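You operate a simulated robot arm through the tools that you are given. There is no shell and no other tool. Be economical: measure what you need, move in short steps, check, and stop when the job is done.

You are at the controls of a simulated robot arm. One attempt, no reset.

JOB
Put the steel soak tray on the island bench away on the shelf under the sink. Put the box of wipes on the booking counter. Put one of the tagged sample cups from the island bench on top of the green wash cup. Count the test vials on the island bench, then put as many of the moisture tins from the island bench on the lower trolley deck. Put the test sieve with the smallest size on its label from the island bench on the ribbed drainer. The order is free. Set down upright: box of wipes, tagged sample cup.

It is judged by the outcome, as a careful person would: the job done as asked, and still so three seconds after it is handed in. It fails if anything else is knocked over, pushed out of place, dropped, spilled or broken.

ROBOT AND FRAMES
A 7-joint arm with a two-finger gripper on a trunk, on a base that drives. Base frame: it is fixed to the floor where the robot stands at the start and does not move with it; the origin is under the middle of the robot, x ahead of it, y to its left, z up; the surface under the hand at the start is at about z = 80. Readings come in cm, degrees, newtons and seconds.
With the tool pointing down near the work surface it reaches from about 30 to 74 cm from the robot's upright axis, wherever it stands. Its first joint turns from -166.0 to 166.0 degrees. Places, roughly: booking counter [260, -360, 80]; green wash cup (7x7x8 cm) [60, 10, 80]; lower trolley deck [90, -170, 40]; moisture tin [50, 50, 75]; ribbed drainer [-120, 30, 90]; shelf under the sink [-120, 100, 40]; steel soak tray (17x13x5 cm) [70, -20, 80]; tagged sample cup [75, 25, 75]; test sieve [50, 0, 75]; test vial (3x3x7 cm) [60, 30, 80]. Payload 2.94 kg.
The tool frame sits at the grasp point between the pads (the TCP): z along the fingers, y along the line on which they close. The tips reach 3 cm beyond it. Largest opening 13.8 cm; the body of the gripper starts 10.9 cm behind the TCP.
Orientation is told as [roll, pitch, yaw] about the base's x, y, z axes, in that order, counted from this pose: with the fingers straight down and closing along the base's y, the tool's x points along the base's -x, its y along +y and its z along -z.

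CONTROLS
- The arm moves only by the tool apply_moves. Its argument "targets" is a list of rows, each a list of 7 numbers: the closure, from 0 (fully open) to 1 (shut), then the shift along the tool's x, y, z in cm, then the turn, a rotation vector about the tool's x, y, z in degrees. In form: [[hand, x, y, z, rx, ry, rz], ...]. A call has 1 to 10 rows; each row is the pose to reach, as a shift and turn from the pose commanded when the call began, along the tool's axes at that moment. A row lasts 0.2 s, in which the tool goes at most 5 cm and 8.6 degrees; a call with a longer step from one row to the next is refused whole, and so is a gripper value outside its range. Where a pose cannot be reached the arm comes as near as it can. A force on the tool above 40 N (or 10 N above the force at the start of the call, whichever is more), or a blocked arm, ends the call early, and 0.2 s more pass. The fingers move at their own pace and stop on an object; they squeeze with about 40 N. The grip force told is the motor's: it shows also when the fingers shut on nothing. Time passes only in rows, and 0.2 s behind the last, so rows that repeat a pose let the fingers close. The reply holds the time, the measured pose of the TCP, the force on the tool along the base axes, the opening and the grip force, in the units named above and with some noise, with the torque about the TCP (base axes, N m) and any sound that the robot's microphone picked up, and new pictures: "views" is both (left out), scene, wrist or none.
- Cameras (640 x 400 px; columns grow to the right, rows downward): "scene" is now at [-4.72, 19.11, 152.25]; the picture's right is [0.85, -0.52, 0.00], its down [-0.46, -0.75, -0.48] and it looks along [0.25, 0.41, -0.88] (base axes); focal length 214 px, centre (320, 200). "wrist" rides on the gripper at [7.1, 1.9, -14.6] in the tool frame; the picture's right is [-0.26, 0.97, 0.00], its down [-0.85, -0.23, -0.48] and it looks along [-0.46, -0.12, 0.88] (tool axes); focal length 280 px, centre (320, 200). There is no depth. A picture from a camera that has moved, and an enlarged one, comes with that camera's place and axes in the base frame and with its lens.
- raise_lower(by): slides the trunk up (or, below 0, down) by that many cm; the arm and the scene camera ride with it, the base frame stays. It gives what a move gives, with no picture.
- drive_base(legs): drives the robot by 1 to 6 legs, each [ahead, left, turn to the left] in cm, cm and degrees, along the robot's own axes; the way and the turn of a leg run together, so that a leg with both is an arc; at most 150 cm and 180 degrees a leg. The arm and the cameras ride along, it lands a little off, and it stops where it bumps. It gives what a move gives, and a new picture of the scene camera.
- turn_head(pan, tilt): turns the head with the scene camera to pan (to the left, within 86 degrees either way) and tilt (down, from -29 to 69), counted from straight ahead of the robot. It gives what a move gives, and a new picture of the scene camera.
- zoom(camera, box): a new picture of the part [left, top, right, bottom] of that camera's present view, enlarged. The clock stands still meanwhile.
- hand_in(): hands the job in; it is judged then, once.

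Go step by step. Nothing tells you exact positions but the pictures and the camera data: compare them with the known pose of the tool, close in by small moves and look again before you grip or let go. The budget is 207 turns and 260 pictures, counting those below and the enlarged ones. Unless the task says otherwise, let go and move clear before handing in, and close with one line.

The tools are called as a command line: name --pt "numbers of a row" for each row, then --argument value for the rest, lists and objects as JSON in quotes. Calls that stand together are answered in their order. apply_moves: Moves the arm, as the interface text tells. Its arguments: {"type":"object","properties":{"targets":{"type":"array","items":{"type":"array","items":{"type":"number"}}},"views":{"type":"string","enum":["both","scene","wrist","none"]}},"required":["targets"]} The other tools are called the same way: raise_lower (by) slides the trunk up or down; drive_base (legs) drives the base; turn_head (pan, tilt) turns the head that bears the scene camera; zoom (camera, box) takes an enlarged picture of a part of a camera's view; hand_in () hands the job in.

At the start:

```text
t: 0.0
eef_pos: [30.42, 41.18, 111.2]
orientation: [0.0, 0.1, 0.0]
contact_force: [-0.6, 0.7, 0.0]
torque: [0.02, -0.05, 0.03]
opening: 13.78
gripper_force: 0.0
trunk travel left (down, up): [-40.0, 5.4]
robot x, y, heading: [0.24, -0.11, 0.1]
head pan, tilt: [58.8, 61.6]
```

scene: 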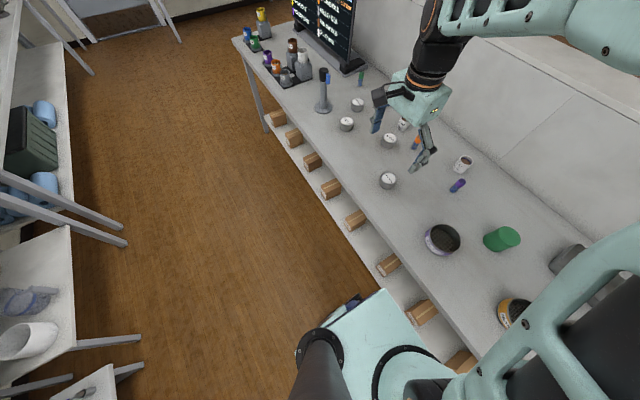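
wrist: 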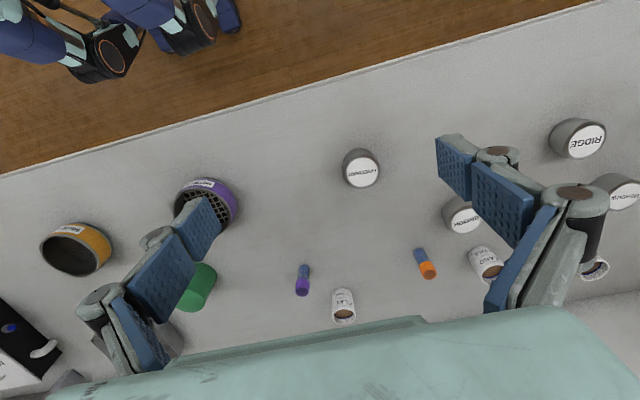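

I see the bench ahead with tins, vials, cups and sieves. First I look around with the head to get the whole layout.

turn_head --pan 0 --tilt 45

turn_head --pan -50 --tilt 35

turn_head --pan 45 --tilt 40

```text
t: 1.3
eef_pos: [30.25, 41.23, 111.2]
orientation: [0.0, 0.0, 0.0]
contact_force: [0.1, 0.4, 0.0]
torque: [0.01, -0.03, -0.03]
opening: 13.8
gripper_force: 0.1
trunk travel left (down, up): [-40.0, 5.4]
robot x, y, heading: [-0.1, 0.0, 0.1]
head pan, tilt: [0.0, 45.0]
camera scene: at [0.05, 13.58, 154.38], right [0.0, -1.0, 0.0], down [-0.71, 0.0, -0.71], along [0.71, 0.0, -0.71], focal length 214 px, centre (320, 200)
```

scene: 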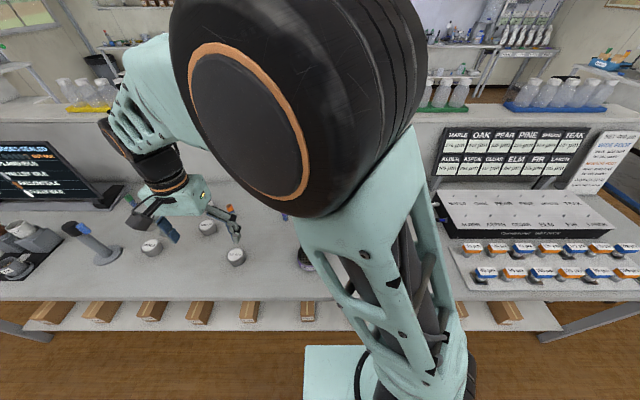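

```text
t: 2.5
eef_pos: [30.23, 41.14, 111.1]
orientation: [-0.1, 0.0, 0.0]
contact_force: [-0.7, -1.0, -0.2]
torque: [-0.04, -0.02, -0.02]
opening: 13.81
gripper_force: 0.1
trunk travel left (down, up): [-40.0, 5.4]
robot x, y, heading: [-0.39, 0.24, 0.0]
head pan, tilt: [-50.0, 35.0]
camera scene: at [-2.41, 6.83, 155.86], right [-0.77, -0.64, 0.0], down [-0.37, 0.44, -0.82], along [0.53, -0.63, -0.57], focal length 214 px, centre (320, 200)
```

scene: 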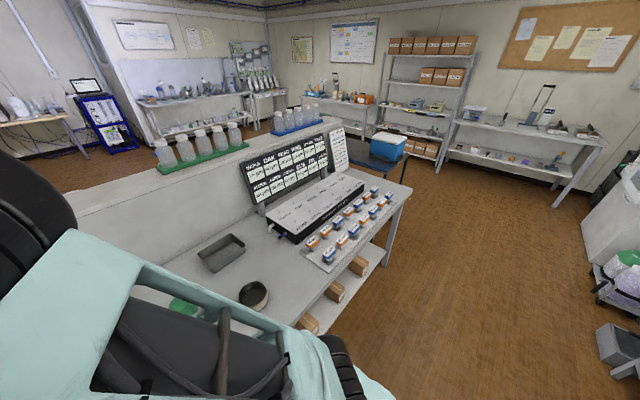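

```text
t: 4.2
eef_pos: [30.24, 41.19, 111.17]
orientation: [0.0, -0.1, -0.1]
contact_force: [-0.2, -0.2, -0.2]
torque: [-0.01, 0.0, -0.01]
opening: 13.8
gripper_force: 0.0
trunk travel left (down, up): [-40.0, 5.4]
robot x, y, heading: [-0.37, 0.16, 0.1]
head pan, tilt: [45.0, 40.0]
camera scene: at [-2.06, 19.58, 155.11], right [0.71, -0.71, 0.0], down [-0.45, -0.45, -0.77], along [0.54, 0.54, -0.64], focal length 214 px, centre (320, 200)
```

scene: 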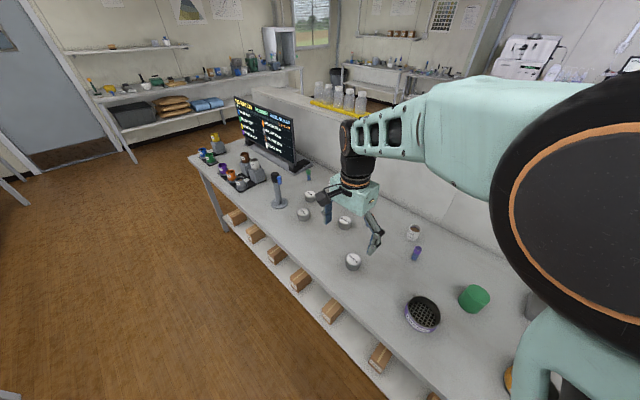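

I have the overview of the bench. I zoom on the trolley with the blue box and look around for the rest (wipes, sink, counter).

turn_head --pan -60 --tilt 20

zoom --camera "scene" --box '[200, 80, 440, 230]'

turn_head --pan 86 --tilt 30

```text
t: 6.0
eef_pos: [30.27, 41.18, 111.12]
orientation: [0.0, 0.0, 0.0]
contact_force: [0.0, 0.2, -0.4]
torque: [-0.02, 0.01, 0.01]
opening: 13.83
gripper_force: 0.1
trunk travel left (down, up): [-40.0, 5.4]
robot x, y, heading: [0.04, -0.08, 0.1]
head pan, tilt: [-60.0, 20.0]
camera scene: at [-3.42, 5.51, 158.25], right [-0.87, -0.5, 0.0], down [-0.17, 0.3, -0.94], along [0.47, -0.81, -0.34], focal length 214 px, centre (320, 200)
```

scene: 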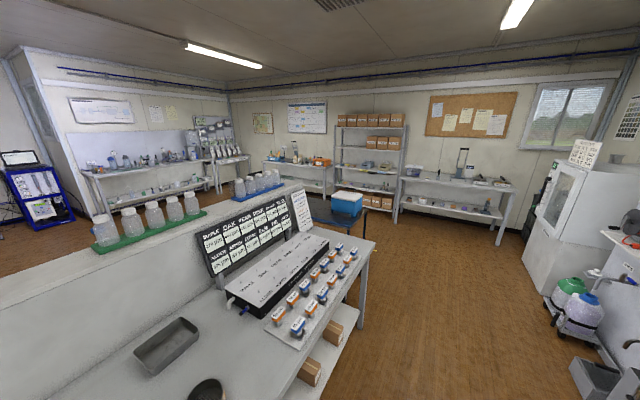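

```text
2.67 times, centred on (320, 155) of scene
camera zoom: at [-3.42, 5.51, 158.25], right [-0.87, -0.5, 0.0], down [-0.17, 0.3, -0.94], along [0.47, -0.81, -0.34], focal length 572 px, centre (320, 320)
```

zoom: 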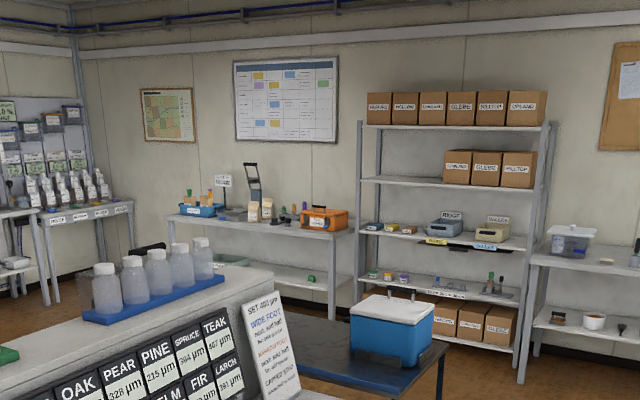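

```text
t: 8.3
eef_pos: [30.22, 41.16, 111.2]
orientation: [-0.1, 0.0, 0.0]
contact_force: [-0.4, -0.4, -0.2]
torque: [0.02, 0.02, 0.01]
opening: 13.83
gripper_force: 0.0
trunk travel left (down, up): [-40.0, 5.4]
robot x, y, heading: [-0.0, 0.11, -0.1]
head pan, tilt: [85.9, 30.0]
camera scene: at [-7.44, 22.59, 156.64], right [1.0, -0.07, 0.0], down [-0.04, -0.5, -0.87], along [0.06, 0.86, -0.5], focal length 214 px, centre (320, 200)
```

scene: 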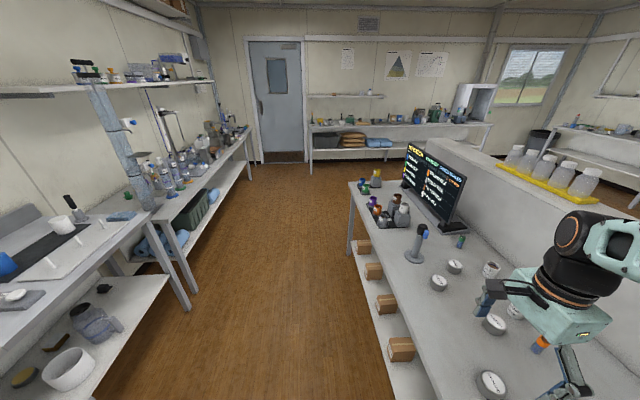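

Vials so far: purple, orange, and a green one near the monitor. I zoom on labels in the wrist view and on the bench's far part.

zoom --camera "wrist" --box '[0, 100, 320, 400]'

zoom --camera "wrist" --box '[300, 100, 640, 330]'

zoom --camera "scene" --box '[340, 130, 600, 400]'

zoom --camera "scene" --box '[0, 50, 240, 400]'

```text
1.33 times, centred on (160, 250) of wrist
camera zoom: at [23.14, 43.11, 125.78], right [0.26, 0.97, 0.0], down [0.85, -0.23, 0.48], along [0.46, -0.12, -0.88], focal length 374 px, centre (533, 133)
```

zoom: 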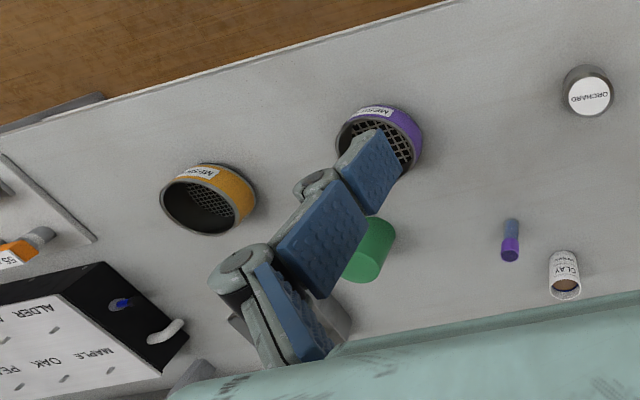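

```text
1.74 times, centred on (470, 215) of wrist
camera zoom: at [23.14, 43.11, 125.78], right [0.26, 0.97, 0.0], down [0.85, -0.23, 0.48], along [0.46, -0.12, -0.88], focal length 488 px, centre (59, 174)
```

zoom: 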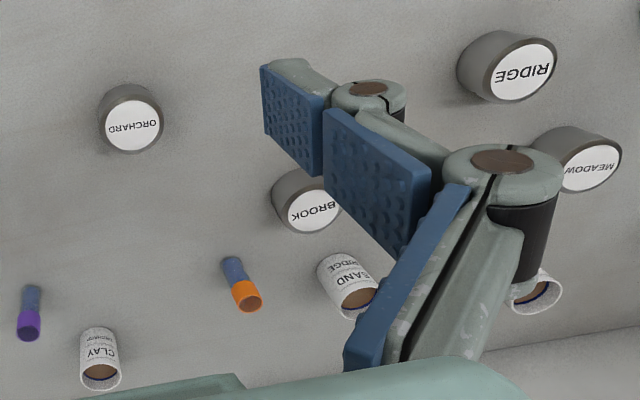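

```text
1.48 times, centred on (470, 265) of scene
camera zoom: at [-7.44, 22.59, 156.64], right [1.0, -0.07, 0.0], down [-0.04, -0.5, -0.87], along [0.06, 0.86, -0.5], focal length 318 px, centre (98, 104)
```

zoom: 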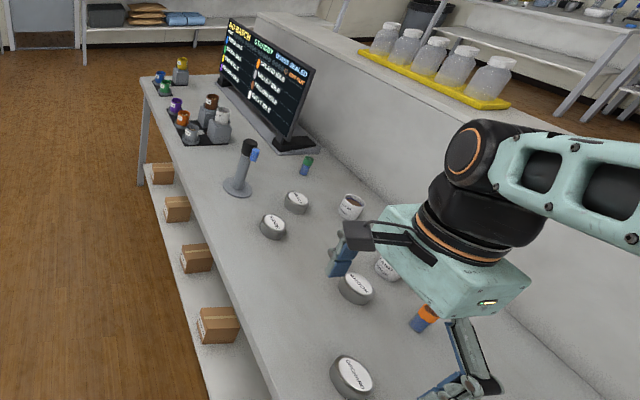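

```text
1.14 times, centred on (120, 225) of scene
camera zoom: at [-7.44, 22.59, 156.64], right [1.0, -0.07, 0.0], down [-0.04, -0.5, -0.87], along [0.06, 0.86, -0.5], focal length 245 px, centre (549, 171)
```

zoom: 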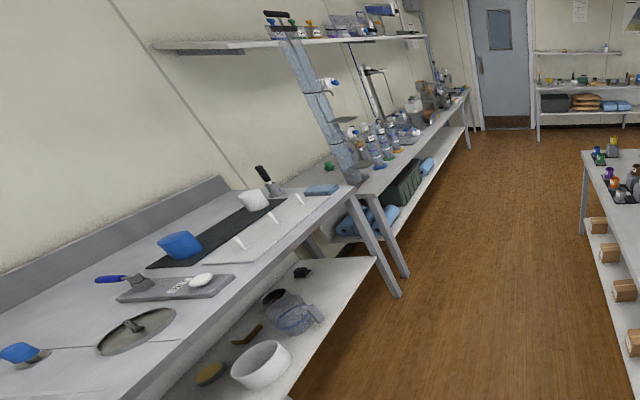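

I estimate the bench edge at x≈32, top at z≈76, tins at x≈43, cups at x≈75. I check how much room there is in front of the base and look at the near bench to the right.

turn_head --pan 30 --tilt 69

turn_head --pan -60 --tilt 60

```text
t: 9.5
eef_pos: [30.27, 41.07, 111.34]
orientation: [0.0, 0.0, 0.1]
contact_force: [-0.5, 0.5, 0.2]
torque: [0.02, -0.01, -0.01]
opening: 13.81
gripper_force: 0.1
trunk travel left (down, up): [-40.0, 5.4]
robot x, y, heading: [0.17, 0.1, -0.0]
head pan, tilt: [30.0, 68.8]
camera scene: at [-3.24, 16.37, 151.5], right [0.5, -0.87, 0.0], down [-0.81, -0.47, -0.36], along [0.31, 0.18, -0.93], focal length 214 px, centre (320, 200)
```

scene: 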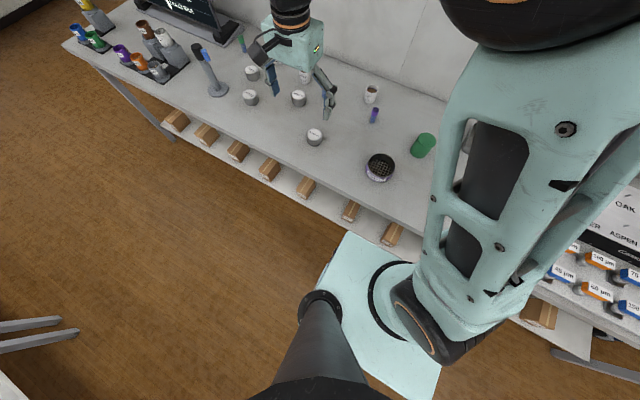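

```text
t: 11.2
eef_pos: [30.26, 41.17, 111.14]
orientation: [0.1, 0.0, -0.1]
contact_force: [-0.4, -0.3, -0.3]
torque: [0.04, 0.01, -0.02]
opening: 13.79
gripper_force: 0.1
trunk travel left (down, up): [-40.0, 5.4]
robot x, y, heading: [0.07, -0.06, 0.3]
head pan, tilt: [-60.0, 60.0]
camera scene: at [-4.74, 7.8, 152.43], right [-0.87, -0.5, 0.0], down [-0.43, 0.75, -0.5], along [0.25, -0.43, -0.87], focal length 214 px, centre (320, 200)
```

scene: 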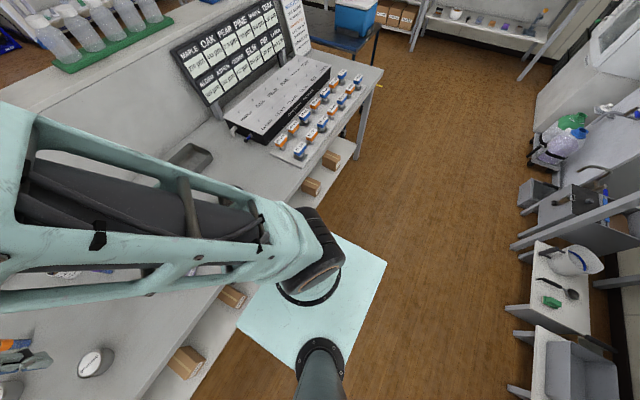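

The base is already close to the bench, so I'll shift sideways only. Drive left 20 cm and raise the trunk to view the bench.

drive_base --legs '[[0, 20, 0]]'

turn_head --pan 25 --tilt 50

```text
t: 13.6
eef_pos: [30.31, 61.43, 111.12]
orientation: [0.0, 0.0, 0.0]
contact_force: [0.8, 0.5, -0.2]
torque: [-0.04, 0.01, 0.05]
opening: 13.82
gripper_force: 0.1
trunk travel left (down, up): [-40.0, 5.4]
robot x, y, heading: [0.29, 20.28, 0.2]
head pan, tilt: [-60.0, 60.0]
camera scene: at [-4.76, 28.08, 152.43], right [-0.87, -0.5, 0.0], down [-0.43, 0.75, -0.5], along [0.25, -0.43, -0.87], focal length 214 px, centre (320, 200)
```

scene: 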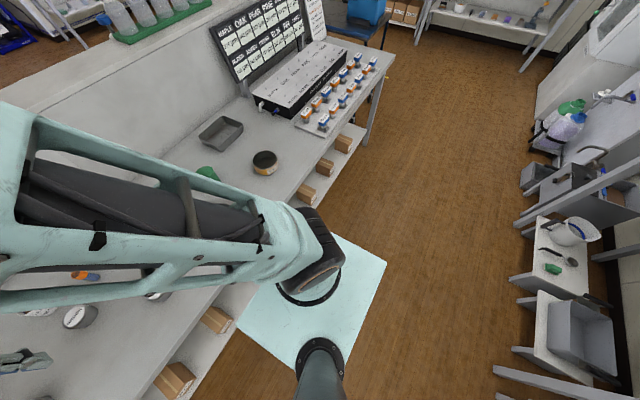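

```text
t: 15.2
eef_pos: [30.25, 61.45, 111.21]
orientation: [-0.1, 0.1, -0.1]
contact_force: [0.0, -0.7, -0.6]
torque: [0.0, -0.01, 0.0]
opening: 13.82
gripper_force: 0.0
trunk travel left (down, up): [-40.0, 5.4]
robot x, y, heading: [-0.02, 20.1, 0.2]
head pan, tilt: [25.0, 50.0]
camera scene: at [-1.12, 37.08, 153.69], right [0.42, -0.91, 0.0], down [-0.69, -0.32, -0.64], along [0.58, 0.27, -0.77], focal length 214 px, centre (320, 200)
```

scene: 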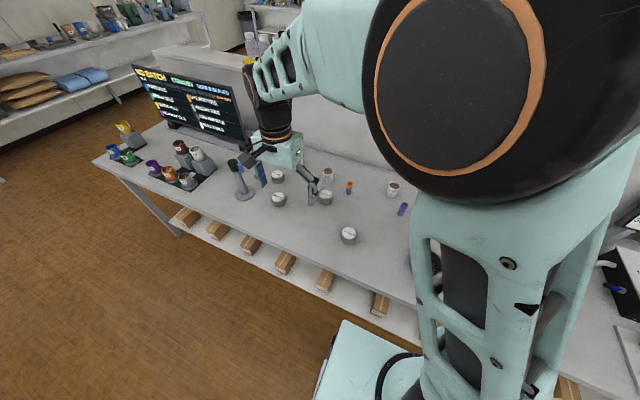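

Now I move the hand towards the Clay cup at high level (x≈60, y≈35).

apply_moves --pt "0 -3.3 -3 0 0 0 0" --pt "0 -6.6 -6 0 0 0 0" --pt "0 -10 -9 0 0 0 0" --pt "0 -13.3 -12 0 0 0 0" --pt "0 -16.6 -15 0 0 0 0" --pt "0 -20 -18 0 0 0 0" --pt "0 -23 -21 0 0 0 0" --pt "0 -26 -24 0 0 0 0" --pt "0 -28 -26 0 0 0 0"

```text
t: 17.2
eef_pos: [58.52, 35.37, 110.93]
orientation: [0.0, 0.1, 0.0]
contact_force: [0.4, -0.3, -0.6]
torque: [-0.03, 0.02, -0.02]
opening: 13.8
gripper_force: 0.0
trunk travel left (down, up): [-40.0, 5.4]
robot x, y, heading: [-0.08, 20.17, 0.1]
head pan, tilt: [25.0, 50.0]
camera scene: at [-1.08, 37.06, 153.69], right [0.42, -0.91, 0.0], down [-0.69, -0.32, -0.64], along [0.58, 0.27, -0.77], focal length 214 px, centre (320, 200)
camera wrist: at [51.37, 37.36, 125.54], right [0.26, 0.97, 0.0], down [0.85, -0.23, 0.48], along [0.46, -0.12, -0.88], focal length 280 px, centre (320, 200)
```

scene: 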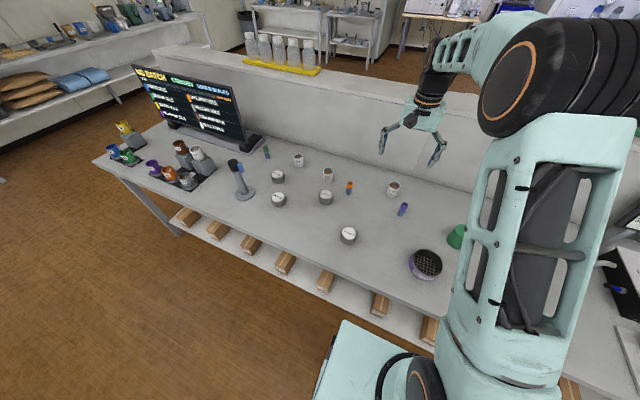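
wrist: 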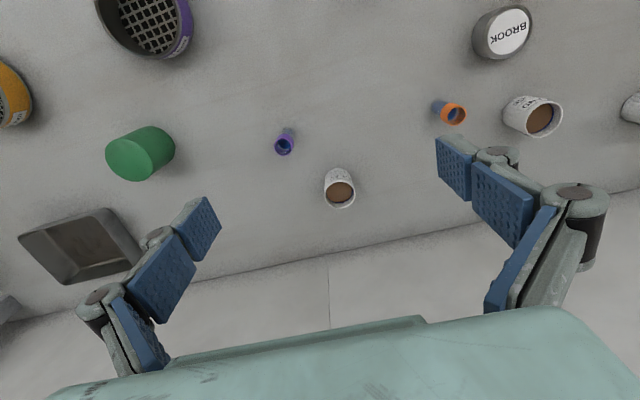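

Clear view now. I zoom on the bench's left part to count the vials.

zoom --camera "scene" --box '[80, 90, 300, 230]'

zoom --camera "scene" --box '[220, 130, 440, 270]'

```text
2.86 times, centred on (190, 160) of scene
camera zoom: at [-1.08, 37.06, 153.69], right [0.42, -0.91, 0.0], down [-0.69, -0.32, -0.64], along [0.58, 0.27, -0.77], focal length 613 px, centre (691, 314)
```

zoom: 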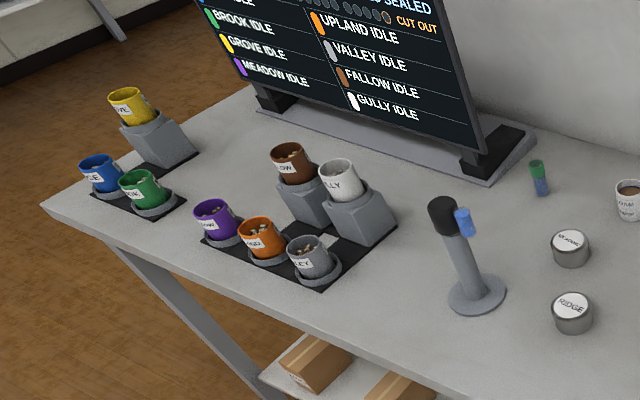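

```text
2.86 times, centred on (330, 200) of scene
camera zoom: at [-1.08, 37.06, 153.69], right [0.42, -0.91, 0.0], down [-0.69, -0.32, -0.64], along [0.58, 0.27, -0.77], focal length 613 px, centre (291, 200)
```

zoom: 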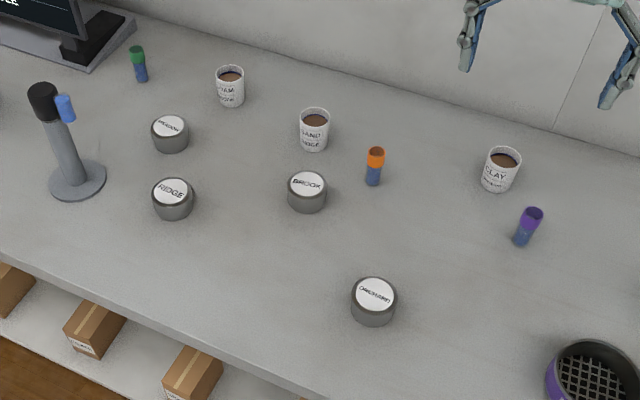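

Three vials (green, orange, purple) so three tins to move; I'll check the right side for more later. Clay cup is at about (74.3, 35); I approach with a 20° forward tilt.

apply_moves --pt "0 -2 0 3 0 -6 0" --pt "0 -5 0 7 0 -13 0" --pt "0 -8 0 11 0 -20 0" --pt "0 -11 0 15 0 -20 0" --views "both"

```text
t: 18.2
eef_pos: [69.22, 35.29, 96.02]
orientation: [0.0, -20.1, -0.1]
contact_force: [-0.6, 0.1, 1.3]
torque: [-0.04, 0.01, -0.02]
opening: 13.8
gripper_force: 0.0
trunk travel left (down, up): [-40.0, 5.4]
robot x, y, heading: [-0.11, 20.35, 0.0]
head pan, tilt: [25.0, 50.0]
camera scene: at [-1.02, 37.09, 153.69], right [0.42, -0.91, 0.0], down [-0.69, -0.32, -0.64], along [0.58, 0.27, -0.77], focal length 214 px, centre (320, 200)
camera wrist: at [57.57, 37.27, 107.35], right [0.25, 0.97, 0.09], down [0.63, -0.23, 0.74], along [0.73, -0.12, -0.67], focal length 280 px, centre (320, 200)
```

scene: 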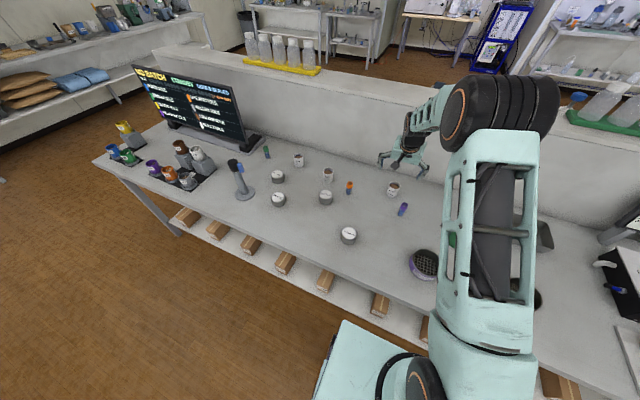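
wrist: 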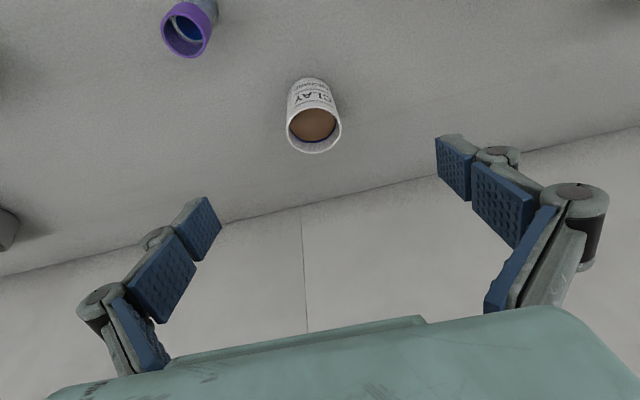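

The cup lies almost straight along the tool axis. I advance along it to the grasp height, then check.

apply_moves --pt "0 0.1 -0.2 4 0 0 0" --pt "0 0.2 -0.4 8 0 0 0" --pt "0 0.3 -0.4 12 0 0 0" --pt "0 0.3 -0.4 14.5 0 0 0" --views "both"

```text
t: 19.2
eef_pos: [74.0, 35.02, 82.39]
orientation: [0.1, -20.0, 0.0]
contact_force: [0.6, -0.4, -0.7]
torque: [0.0, 0.0, -0.01]
opening: 13.78
gripper_force: 0.0
trunk travel left (down, up): [-40.0, 5.4]
robot x, y, heading: [-0.12, 20.3, -0.0]
head pan, tilt: [25.0, 50.0]
camera scene: at [-1.08, 37.09, 153.69], right [0.42, -0.91, 0.0], down [-0.69, -0.32, -0.64], along [0.58, 0.27, -0.77], focal length 214 px, centre (320, 200)
camera wrist: at [62.32, 36.93, 93.75], right [0.25, 0.97, 0.09], down [0.64, -0.23, 0.74], along [0.73, -0.12, -0.67], focal length 280 px, centre (320, 200)
```

scene: 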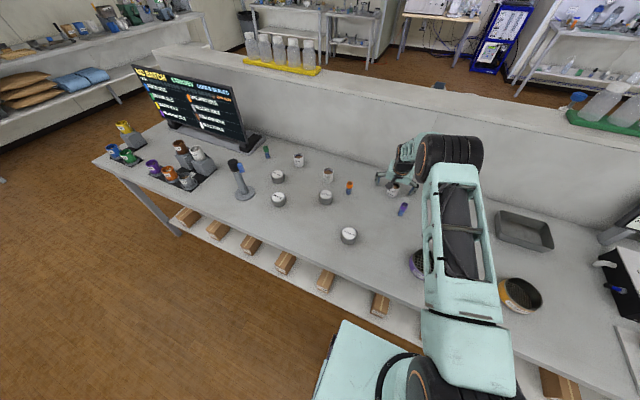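
wrist: 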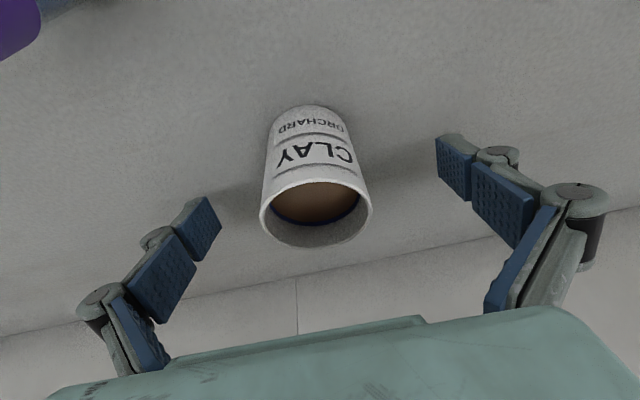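

Bench seems at z≈78 here, cup centre about (73.3, 34.8). I nudge a little and close.

apply_moves --pt "0 0.7 -0.2 0.6 0 0 0" --pt "0.3 0.7 -0.2 0.6 0 0 0" --pt "0.6 0.7 -0.2 0.6 0 0 0" --pt "1 0.7 -0.2 0.6 0 0 0" --pt "1 0.7 -0.2 0.6 0 0 0" --pt "1 0.7 -0.2 0.6 0 0 0" --views "wrist"

```text
t: 20.4
eef_pos: [74.15, 34.46, 83.25]
orientation: [0.0, -21.5, 0.0]
contact_force: [-4.7, -1.4, 26.1]
torque: [-0.28, 0.34, -0.17]
opening: 4.19
gripper_force: 19.7
trunk travel left (down, up): [-40.0, 5.4]
robot x, y, heading: [-0.03, 20.1, -0.1]
head pan, tilt: [25.0, 50.0]
stopped in row 6: the force on the tool passed its limit at 56 N (the readings are from after the stop); the commanded pose is now the measured one
camera wrist: at [62.14, 36.5, 94.2], right [0.24, 0.96, 0.1], down [0.62, -0.23, 0.75], along [0.75, -0.12, -0.65], focal length 280 px, centre (320, 200)
```

wrist: 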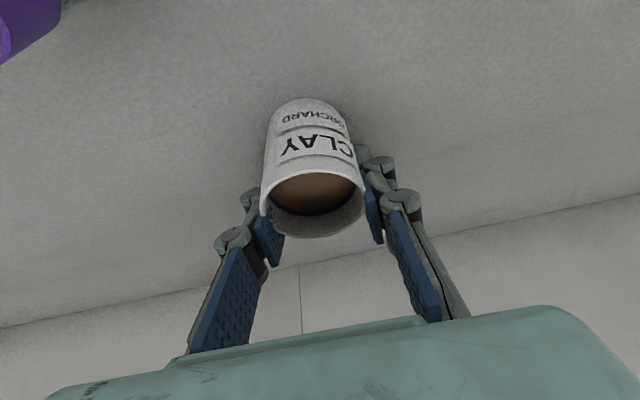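

The tips touched the bench and the grip is about 1 cm too far forward. I reopen, back up slightly, and regrip a bit higher.

apply_moves --pt "0.5 0 0.2 -0.6 0 0 0" --pt "0.3 0.5 0.3 -1 0 1.5 0" --pt "0.3 1.0 0.3 -1 0 1.5 0" --pt "0.3 1.0 0.3 -0.4 0 1.5 0" --views "wrist"

```text
t: 21.4
eef_pos: [72.75, 34.88, 82.62]
orientation: [0.1, -19.3, 0.1]
contact_force: [-1.3, 0.1, 7.9]
torque: [0.24, 0.09, 0.14]
opening: 9.75
gripper_force: 0.8
trunk travel left (down, up): [-40.0, 5.4]
robot x, y, heading: [0.1, 20.39, -0.0]
head pan, tilt: [25.0, 50.0]
camera wrist: at [61.26, 36.83, 94.01], right [0.25, 0.97, 0.09], down [0.64, -0.23, 0.73], along [0.72, -0.12, -0.68], focal length 280 px, centre (320, 200)
```

wrist: 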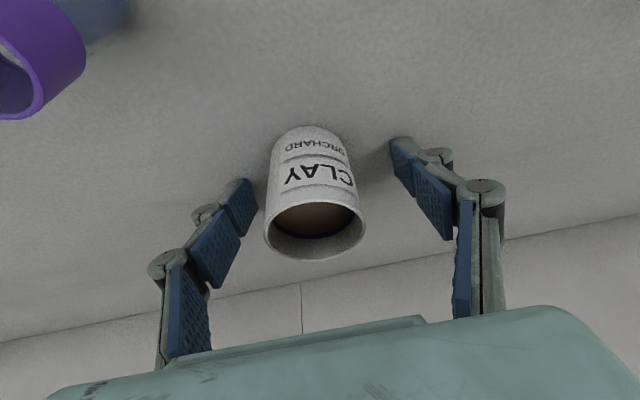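

apply_moves --pt "0.3 0 0 -1.2 0 0 0" --pt "0.6 0 0 -1.2 0 0 0" --pt "1 0 0 -1.2 0 0 0" --pt "1 0 0 -1.2 0 0 0" --pt "1 0 0 -1.2 0 0 0" --views "wrist"

```text
t: 22.6
eef_pos: [72.37, 34.88, 83.52]
orientation: [0.0, -19.1, 0.0]
contact_force: [0.0, -0.3, 0.4]
torque: [0.04, 0.0, 0.02]
opening: 4.33
gripper_force: 39.7
trunk travel left (down, up): [-40.0, 5.4]
robot x, y, heading: [-0.09, 19.84, -0.0]
head pan, tilt: [25.0, 50.0]
camera wrist: at [60.95, 36.82, 94.93], right [0.25, 0.97, 0.08], down [0.65, -0.23, 0.73], along [0.72, -0.13, -0.68], focal length 280 px, centre (320, 200)
```

wrist: 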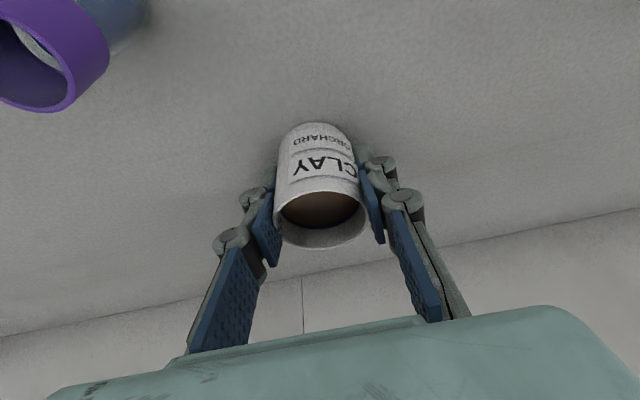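

The cup is held with full grip. I lift straight up and check.

apply_moves --pt "1 -0.65 0 -1.9 0 0 0" --pt "1 -1.6 0 -4.7 0 0 0" --pt "1 -3.2 0 -9.4 0 0 0" --pt "1 -4.6 0 -13.2 0 0 0" --views "both"

```text
t: 23.6
eef_pos: [72.58, 34.91, 97.59]
orientation: [-0.1, -19.1, 0.0]
contact_force: [0.0, 0.0, -1.5]
torque: [0.02, -0.02, 0.01]
opening: 4.35
gripper_force: 39.6
trunk travel left (down, up): [-40.0, 5.4]
robot x, y, heading: [-0.3, 20.7, 0.2]
head pan, tilt: [25.0, 50.0]
camera scene: at [-1.16, 37.05, 153.69], right [0.42, -0.91, 0.0], down [-0.69, -0.32, -0.64], along [0.58, 0.27, -0.77], focal length 214 px, centre (320, 200)
camera wrist: at [61.0, 36.87, 109.1], right [0.25, 0.97, 0.08], down [0.65, -0.23, 0.73], along [0.72, -0.13, -0.68], focal length 280 px, centre (320, 200)
```

scene: 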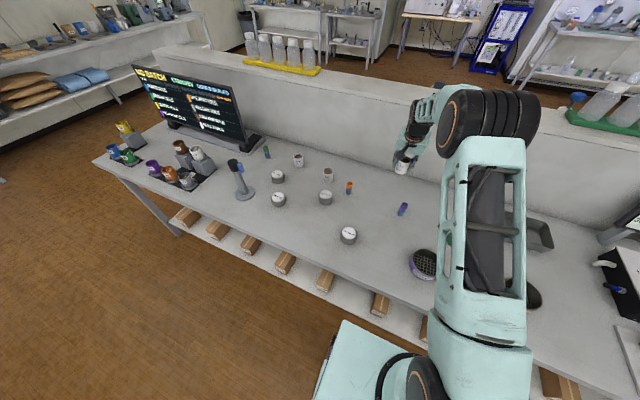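
wrist: 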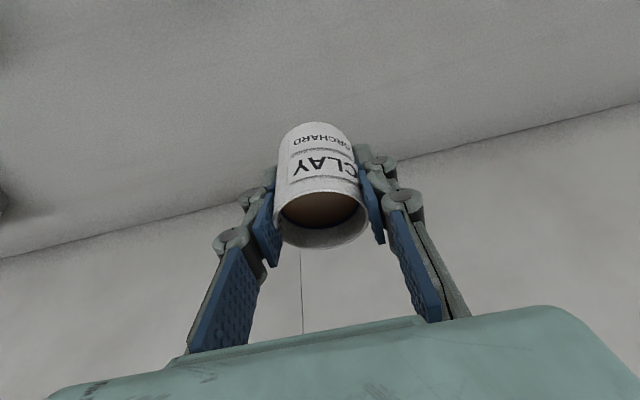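

Cup is upright in hand. I bring it back and over towards the green cup for a view.

apply_moves --pt "1 2 -3.3 -1.7 0 0 0" --pt "1 4 -6.6 -3.4 0 0 0" --pt "1 6 -9.9 -5.1 0 0 0" --pt "1 8 -13.2 -6.8 0 0 0" --pt "1 10 -16.5 -8.4 0 0 0" --pt "1 12 -19.8 -10.1 0 0 0" --pt "1 13.9 -23 -11.7 0 0 0" --views "both"

```text
t: 25.2
eef_pos: [55.32, 11.85, 103.92]
orientation: [0.0, -19.0, 0.1]
contact_force: [-0.1, 0.4, -0.8]
torque: [0.02, 0.0, 0.01]
opening: 4.21
gripper_force: 40.2
trunk travel left (down, up): [-40.0, 5.4]
robot x, y, heading: [-0.26, 20.36, -0.0]
head pan, tilt: [25.0, 50.0]
camera scene: at [-1.17, 37.02, 153.7], right [0.42, -0.91, 0.0], down [-0.69, -0.32, -0.64], along [0.58, 0.27, -0.77], focal length 214 px, centre (320, 200)
camera wrist: at [43.83, 13.81, 115.46], right [0.25, 0.97, 0.08], down [0.65, -0.23, 0.73], along [0.72, -0.12, -0.68], focal length 280 px, centre (320, 200)
```

scene: 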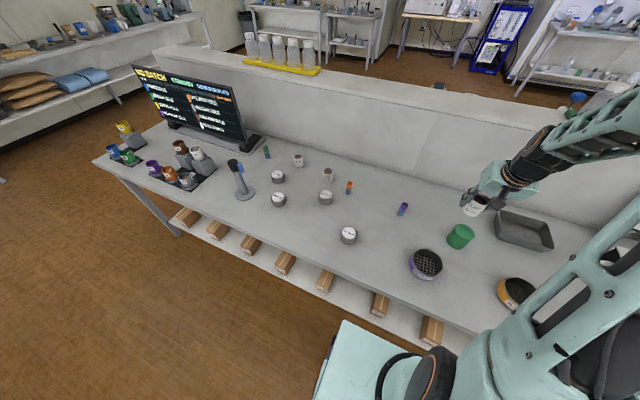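
wrist: 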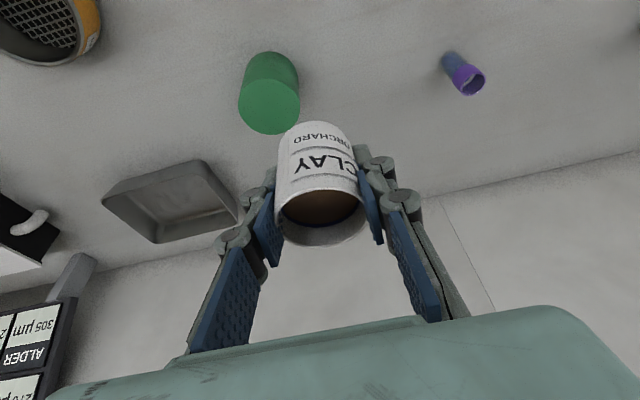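

zoom --camera "scene" --box '[390, 180, 550, 280]'

zoom --camera "wrist" --box '[200, 30, 360, 130]'

```text
4.00 times, centred on (470, 230) of scene
camera zoom: at [-1.17, 37.02, 153.7], right [0.42, -0.91, 0.0], down [-0.69, -0.32, -0.64], along [0.58, 0.27, -0.77], focal length 858 px, centre (-280, 80)
```

zoom: 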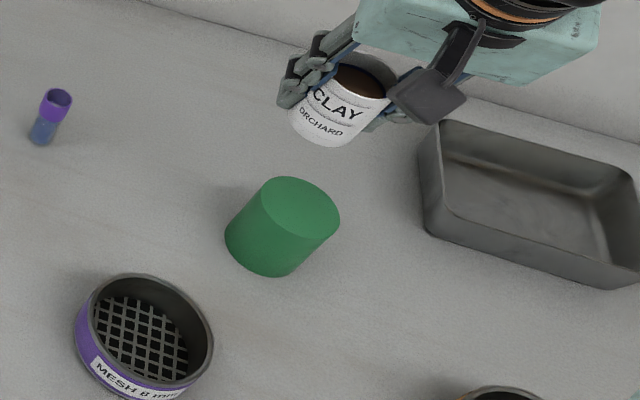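

```text
4.00 times, centred on (280, 80) of wrist
camera zoom: at [43.83, 13.81, 115.46], right [0.25, 0.97, 0.08], down [0.65, -0.23, 0.73], along [0.72, -0.12, -0.68], focal length 1122 px, centre (480, 680)
```

zoom: 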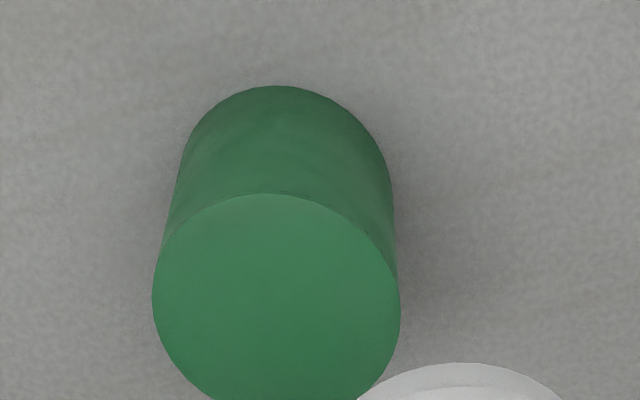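

Green cup's top centre ≈ (57.6, 7.0, 87). I go above it, then down to just over it.

apply_moves --pt "1 -1.2 -2.4 0.4 0 0 0" --pt "1 -2.36 -4.8 0.82 0 0 0" --pt "1 -1.2 -4.8 4.2 0 0 0" --pt "1 0.2 -4.8 8.2 0 0 0" --pt "1 1.1 -4.8 10.8 0 0 0" --views "both"

zoom --camera "scene" --box '[390, 180, 550, 280]'

```text
t: 26.4
eef_pos: [58.11, 6.98, 93.5]
orientation: [-0.1, -19.1, 0.0]
contact_force: [-1.1, -0.6, -0.6]
torque: [-0.02, -0.01, 0.02]
opening: 4.2
gripper_force: 39.9
trunk travel left (down, up): [-40.0, 5.4]
robot x, y, heading: [-0.0, 19.98, -0.1]
head pan, tilt: [25.0, 50.0]
camera scene: at [-1.08, 37.05, 153.7], right [0.42, -0.91, 0.0], down [-0.69, -0.32, -0.64], along [0.58, 0.27, -0.77], focal length 214 px, centre (320, 200)
camera wrist: at [46.5, 8.95, 105.01], right [0.25, 0.97, 0.08], down [0.65, -0.23, 0.73], along [0.72, -0.13, -0.68], focal length 280 px, centre (320, 200)
```

scene: 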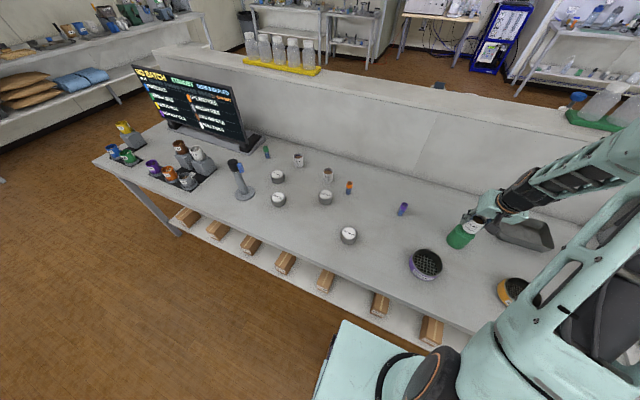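
wrist: 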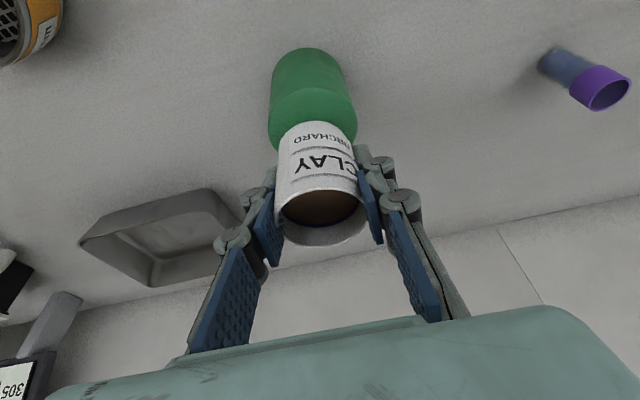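

```text
4.00 times, centred on (470, 230) of scene
camera zoom: at [-1.08, 37.05, 153.7], right [0.42, -0.91, 0.0], down [-0.69, -0.32, -0.64], along [0.58, 0.27, -0.77], focal length 858 px, centre (-280, 80)
```

zoom: 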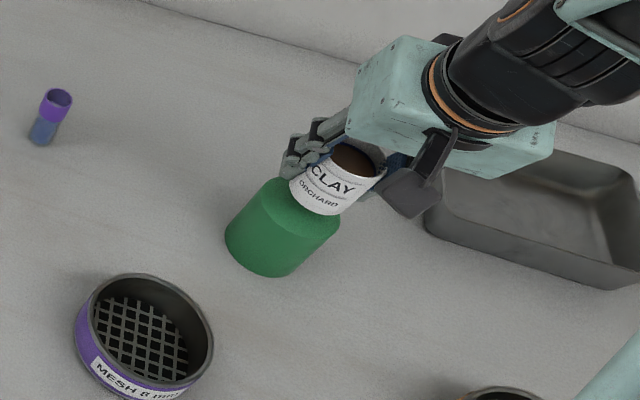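

Looks centred within half a cm; small correction and gentle lowering until contact.

apply_moves --pt "1 0.4 0.3 0.7 0 0 0" --pt "1 0.8 0.3 1.4 0 0 0" --pt "1 0.93 0.3 1.78 0 0 0" --views "wrist"

zoom --camera "scene" --box '[430, 200, 510, 250]'

```text
t: 27.2
eef_pos: [57.77, 7.2, 91.48]
orientation: [0.0, -19.1, 0.0]
contact_force: [0.2, -0.4, -1.7]
torque: [0.01, 0.0, 0.0]
opening: 4.19
gripper_force: 40.1
trunk travel left (down, up): [-40.0, 5.4]
robot x, y, heading: [0.12, 20.62, 0.0]
head pan, tilt: [25.0, 50.0]
camera wrist: at [46.16, 9.29, 102.98], right [0.25, 0.97, 0.08], down [0.65, -0.23, 0.73], along [0.72, -0.13, -0.68], focal length 280 px, centre (320, 200)
```

wrist: 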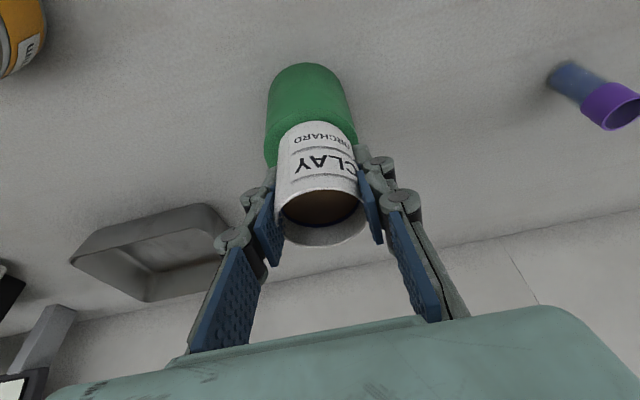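

```text
8.00 times, centred on (470, 225) of scene
camera zoom: at [-1.11, 37.06, 153.69], right [0.42, -0.91, 0.0], down [-0.69, -0.32, -0.64], along [0.58, 0.27, -0.77], focal length 1716 px, centre (-880, 0)
```

zoom: 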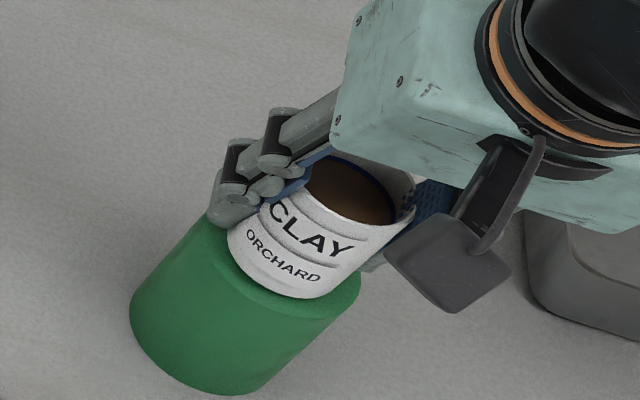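

apply_moves --pt "1 -0.38 -0.15 0.13 0 0 0" --pt "1 -0.28 -0.15 0.41 0 0 0" --pt "1 -0.2 -0.15 0.65 0 0 0" --views "none"

zoom --camera "scene" --box '[430, 200, 510, 250]'

```text
t: 28.0
eef_pos: [58.13, 7.12, 91.03]
orientation: [-0.1, -19.2, 0.0]
contact_force: [-0.6, 0.8, 3.5]
torque: [0.0, -0.04, -0.03]
opening: 4.18
gripper_force: 39.4
trunk travel left (down, up): [-40.0, 5.4]
robot x, y, heading: [-0.01, 20.24, -0.3]
head pan, tilt: [25.0, 50.0]
```

```text
8.00 times, centred on (470, 225) of scene
camera zoom: at [-1.18, 37.08, 153.7], right [0.42, -0.91, 0.0], down [-0.69, -0.32, -0.64], along [0.58, 0.27, -0.77], focal length 1716 px, centre (-880, 0)
```

zoom: 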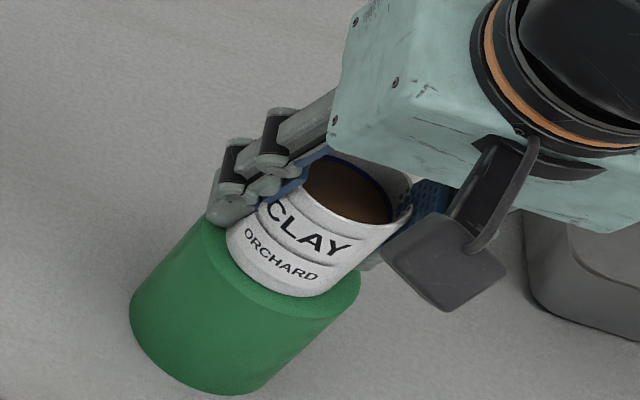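

Contact with the green cup's top. I release gently and withdraw upward.

apply_moves --pt "0.65 -0.2 -0.15 0.65 0 0 0" --pt "0.5 -0.2 -0.15 0.65 0 0 0" --pt "0.4 -0.2 -0.15 0.65 0 0 0" --pt "0.3 -0.2 -0.15 0.65 0 0 0" --pt "0.2 -0.2 -0.15 -3 0 0 0" --pt "0.2 -0.2 -0.15 -8 0 0 0" --pt "0 -0.2 -0.15 -13 0 0 0" --views "both"

```text
t: 29.6
eef_pos: [54.05, 7.19, 103.3]
orientation: [-0.1, -19.2, -0.1]
contact_force: [-0.2, 0.0, 0.3]
torque: [-0.03, -0.02, 0.02]
opening: 13.8
gripper_force: 0.0
trunk travel left (down, up): [-40.0, 5.4]
robot x, y, heading: [0.04, 19.84, 0.2]
head pan, tilt: [25.0, 50.0]
camera scene: at [-1.21, 37.1, 153.68], right [0.42, -0.91, 0.0], down [-0.69, -0.32, -0.64], along [0.58, 0.27, -0.77], focal length 214 px, centre (320, 200)
camera wrist: at [42.47, 9.22, 114.78], right [0.25, 0.97, 0.08], down [0.65, -0.23, 0.73], along [0.72, -0.13, -0.68], focal length 280 px, centre (320, 200)
```

scene: 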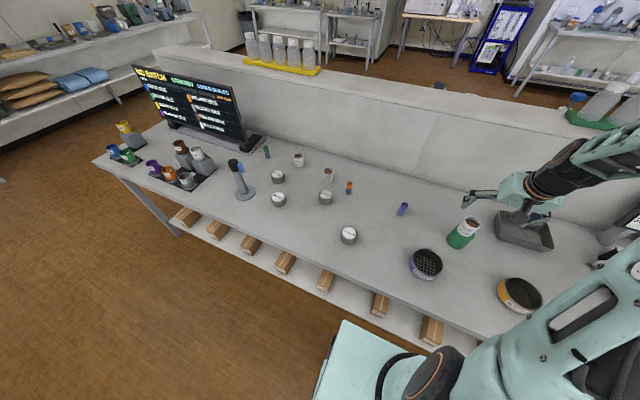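
wrist: 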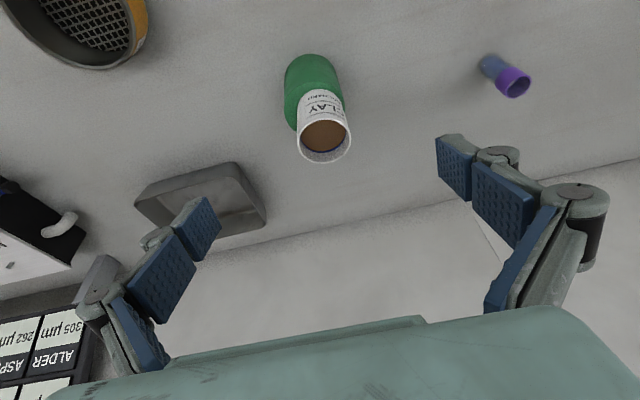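

Cup is standing on the green cup. Now I read the sieve labels.

zoom --camera "scene" --box '[390, 235, 560, 330]'

turn_head --pan -15 --tilt 60

```text
3.76 times, centred on (475, 282) of scene
camera zoom: at [-1.21, 37.1, 153.68], right [0.42, -0.91, 0.0], down [-0.69, -0.32, -0.64], along [0.58, 0.27, -0.77], focal length 807 px, centre (-264, -111)
```

zoom: 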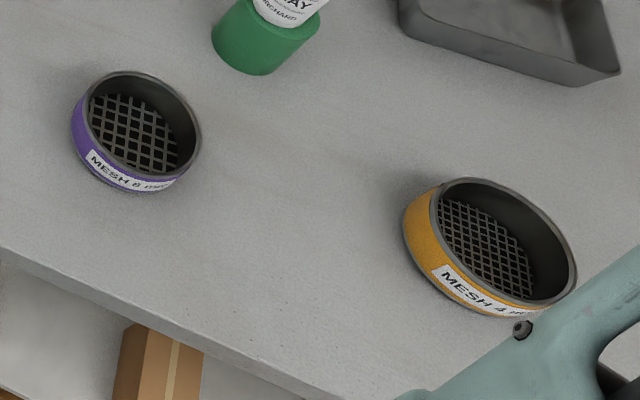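

```text
t: 30.7
eef_pos: [54.05, 7.1, 103.33]
orientation: [-0.1, -19.0, 0.0]
contact_force: [0.0, 0.4, 0.0]
torque: [-0.04, 0.02, 0.01]
opening: 13.8
gripper_force: 0.0
trunk travel left (down, up): [-40.0, 5.4]
robot x, y, heading: [0.23, 20.49, -0.0]
head pan, tilt: [-15.0, 60.0]
camera scene: at [-1.66, 32.09, 152.44], right [-0.26, -0.97, 0.0], down [-0.84, 0.22, -0.5], along [0.48, -0.13, -0.87], focal length 214 px, centre (320, 200)
```

scene: 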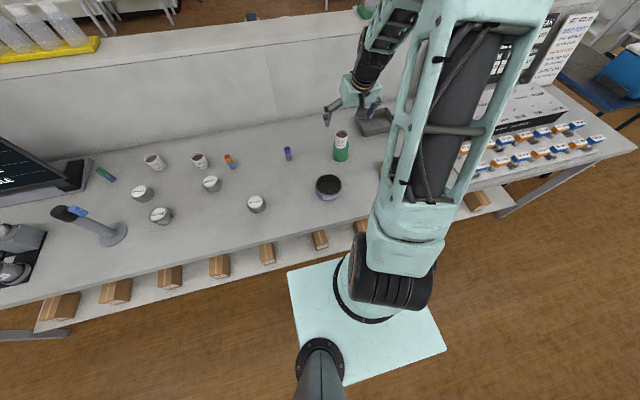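

The orange sieve says 4 mm, the purple 8 mm, so orange is the one (I'll verify close up). Next the Orchard tin at about (43.5, 46): I move over it with the tool straight down.

apply_moves --pt "0 1.3 4.3 0.2 0 2 0" --pt "0 2.6 8.6 0.4 0 4 0" --pt "0 3.9 12.9 0.6 0 6 0" --pt "0 5.2 17.2 0.8 0 8 0" --pt "0 6.5 21.5 1.0 0 10 0" --pt "0 7.8 25.8 1.3 0 12 0" --pt "0 9.1 30.1 1.6 0 15 0" --pt "0 10.5 34.4 1.9 0 17 0" --pt "0 11.9 38.6 2.2 0 19.1 0" --views "wrist"

```text
t: 32.7
eef_pos: [43.46, 45.53, 97.37]
orientation: [-0.2, 0.2, -0.1]
contact_force: [0.0, 0.4, -1.3]
torque: [0.0, 0.02, -0.01]
opening: 13.81
gripper_force: 0.0
trunk travel left (down, up): [-40.0, 5.4]
robot x, y, heading: [0.16, 20.13, 0.0]
head pan, tilt: [-15.0, 60.0]
camera wrist: at [36.3, 47.6, 111.96], right [0.26, 0.96, 0.0], down [0.85, -0.23, 0.48], along [0.46, -0.13, -0.88], focal length 280 px, centre (320, 200)
```

wrist: 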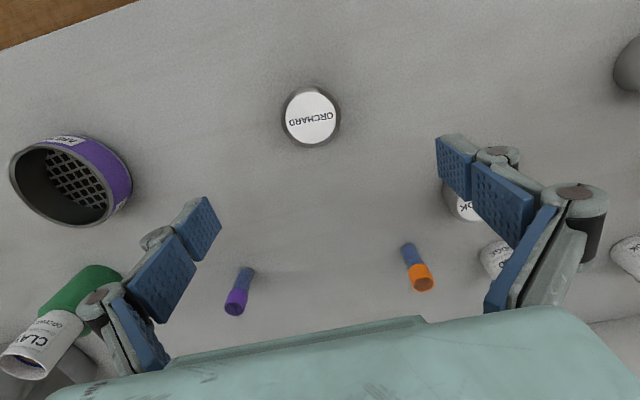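

Tin top centre ≈ (42.2, 44.9, 83). I centre, descend to z≈84 and look.

apply_moves --pt "0 1.2 -0.6 3 0 0 0" --pt "0 1.2 -0.6 7.5 0 0 0" --pt "0 1.2 -0.6 11 0 0 0" --pt "0 1.2 -0.6 13.5 0 0 0" --views "wrist"

```text
t: 33.7
eef_pos: [42.36, 44.88, 83.78]
orientation: [0.0, 0.0, -0.1]
contact_force: [0.5, 0.2, 0.0]
torque: [0.02, 0.0, 0.01]
opening: 13.77
gripper_force: 0.1
trunk travel left (down, up): [-40.0, 5.4]
robot x, y, heading: [-0.08, 19.88, 0.1]
head pan, tilt: [-15.0, 60.0]
camera wrist: at [35.23, 46.98, 98.33], right [0.26, 0.97, 0.0], down [0.85, -0.23, 0.48], along [0.46, -0.13, -0.88], focal length 280 px, centre (320, 200)
```

wrist: 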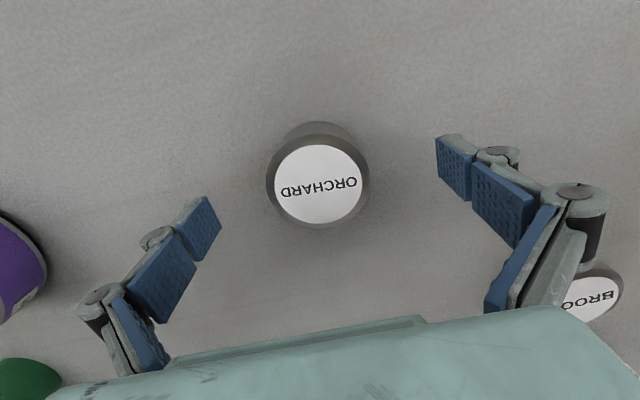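

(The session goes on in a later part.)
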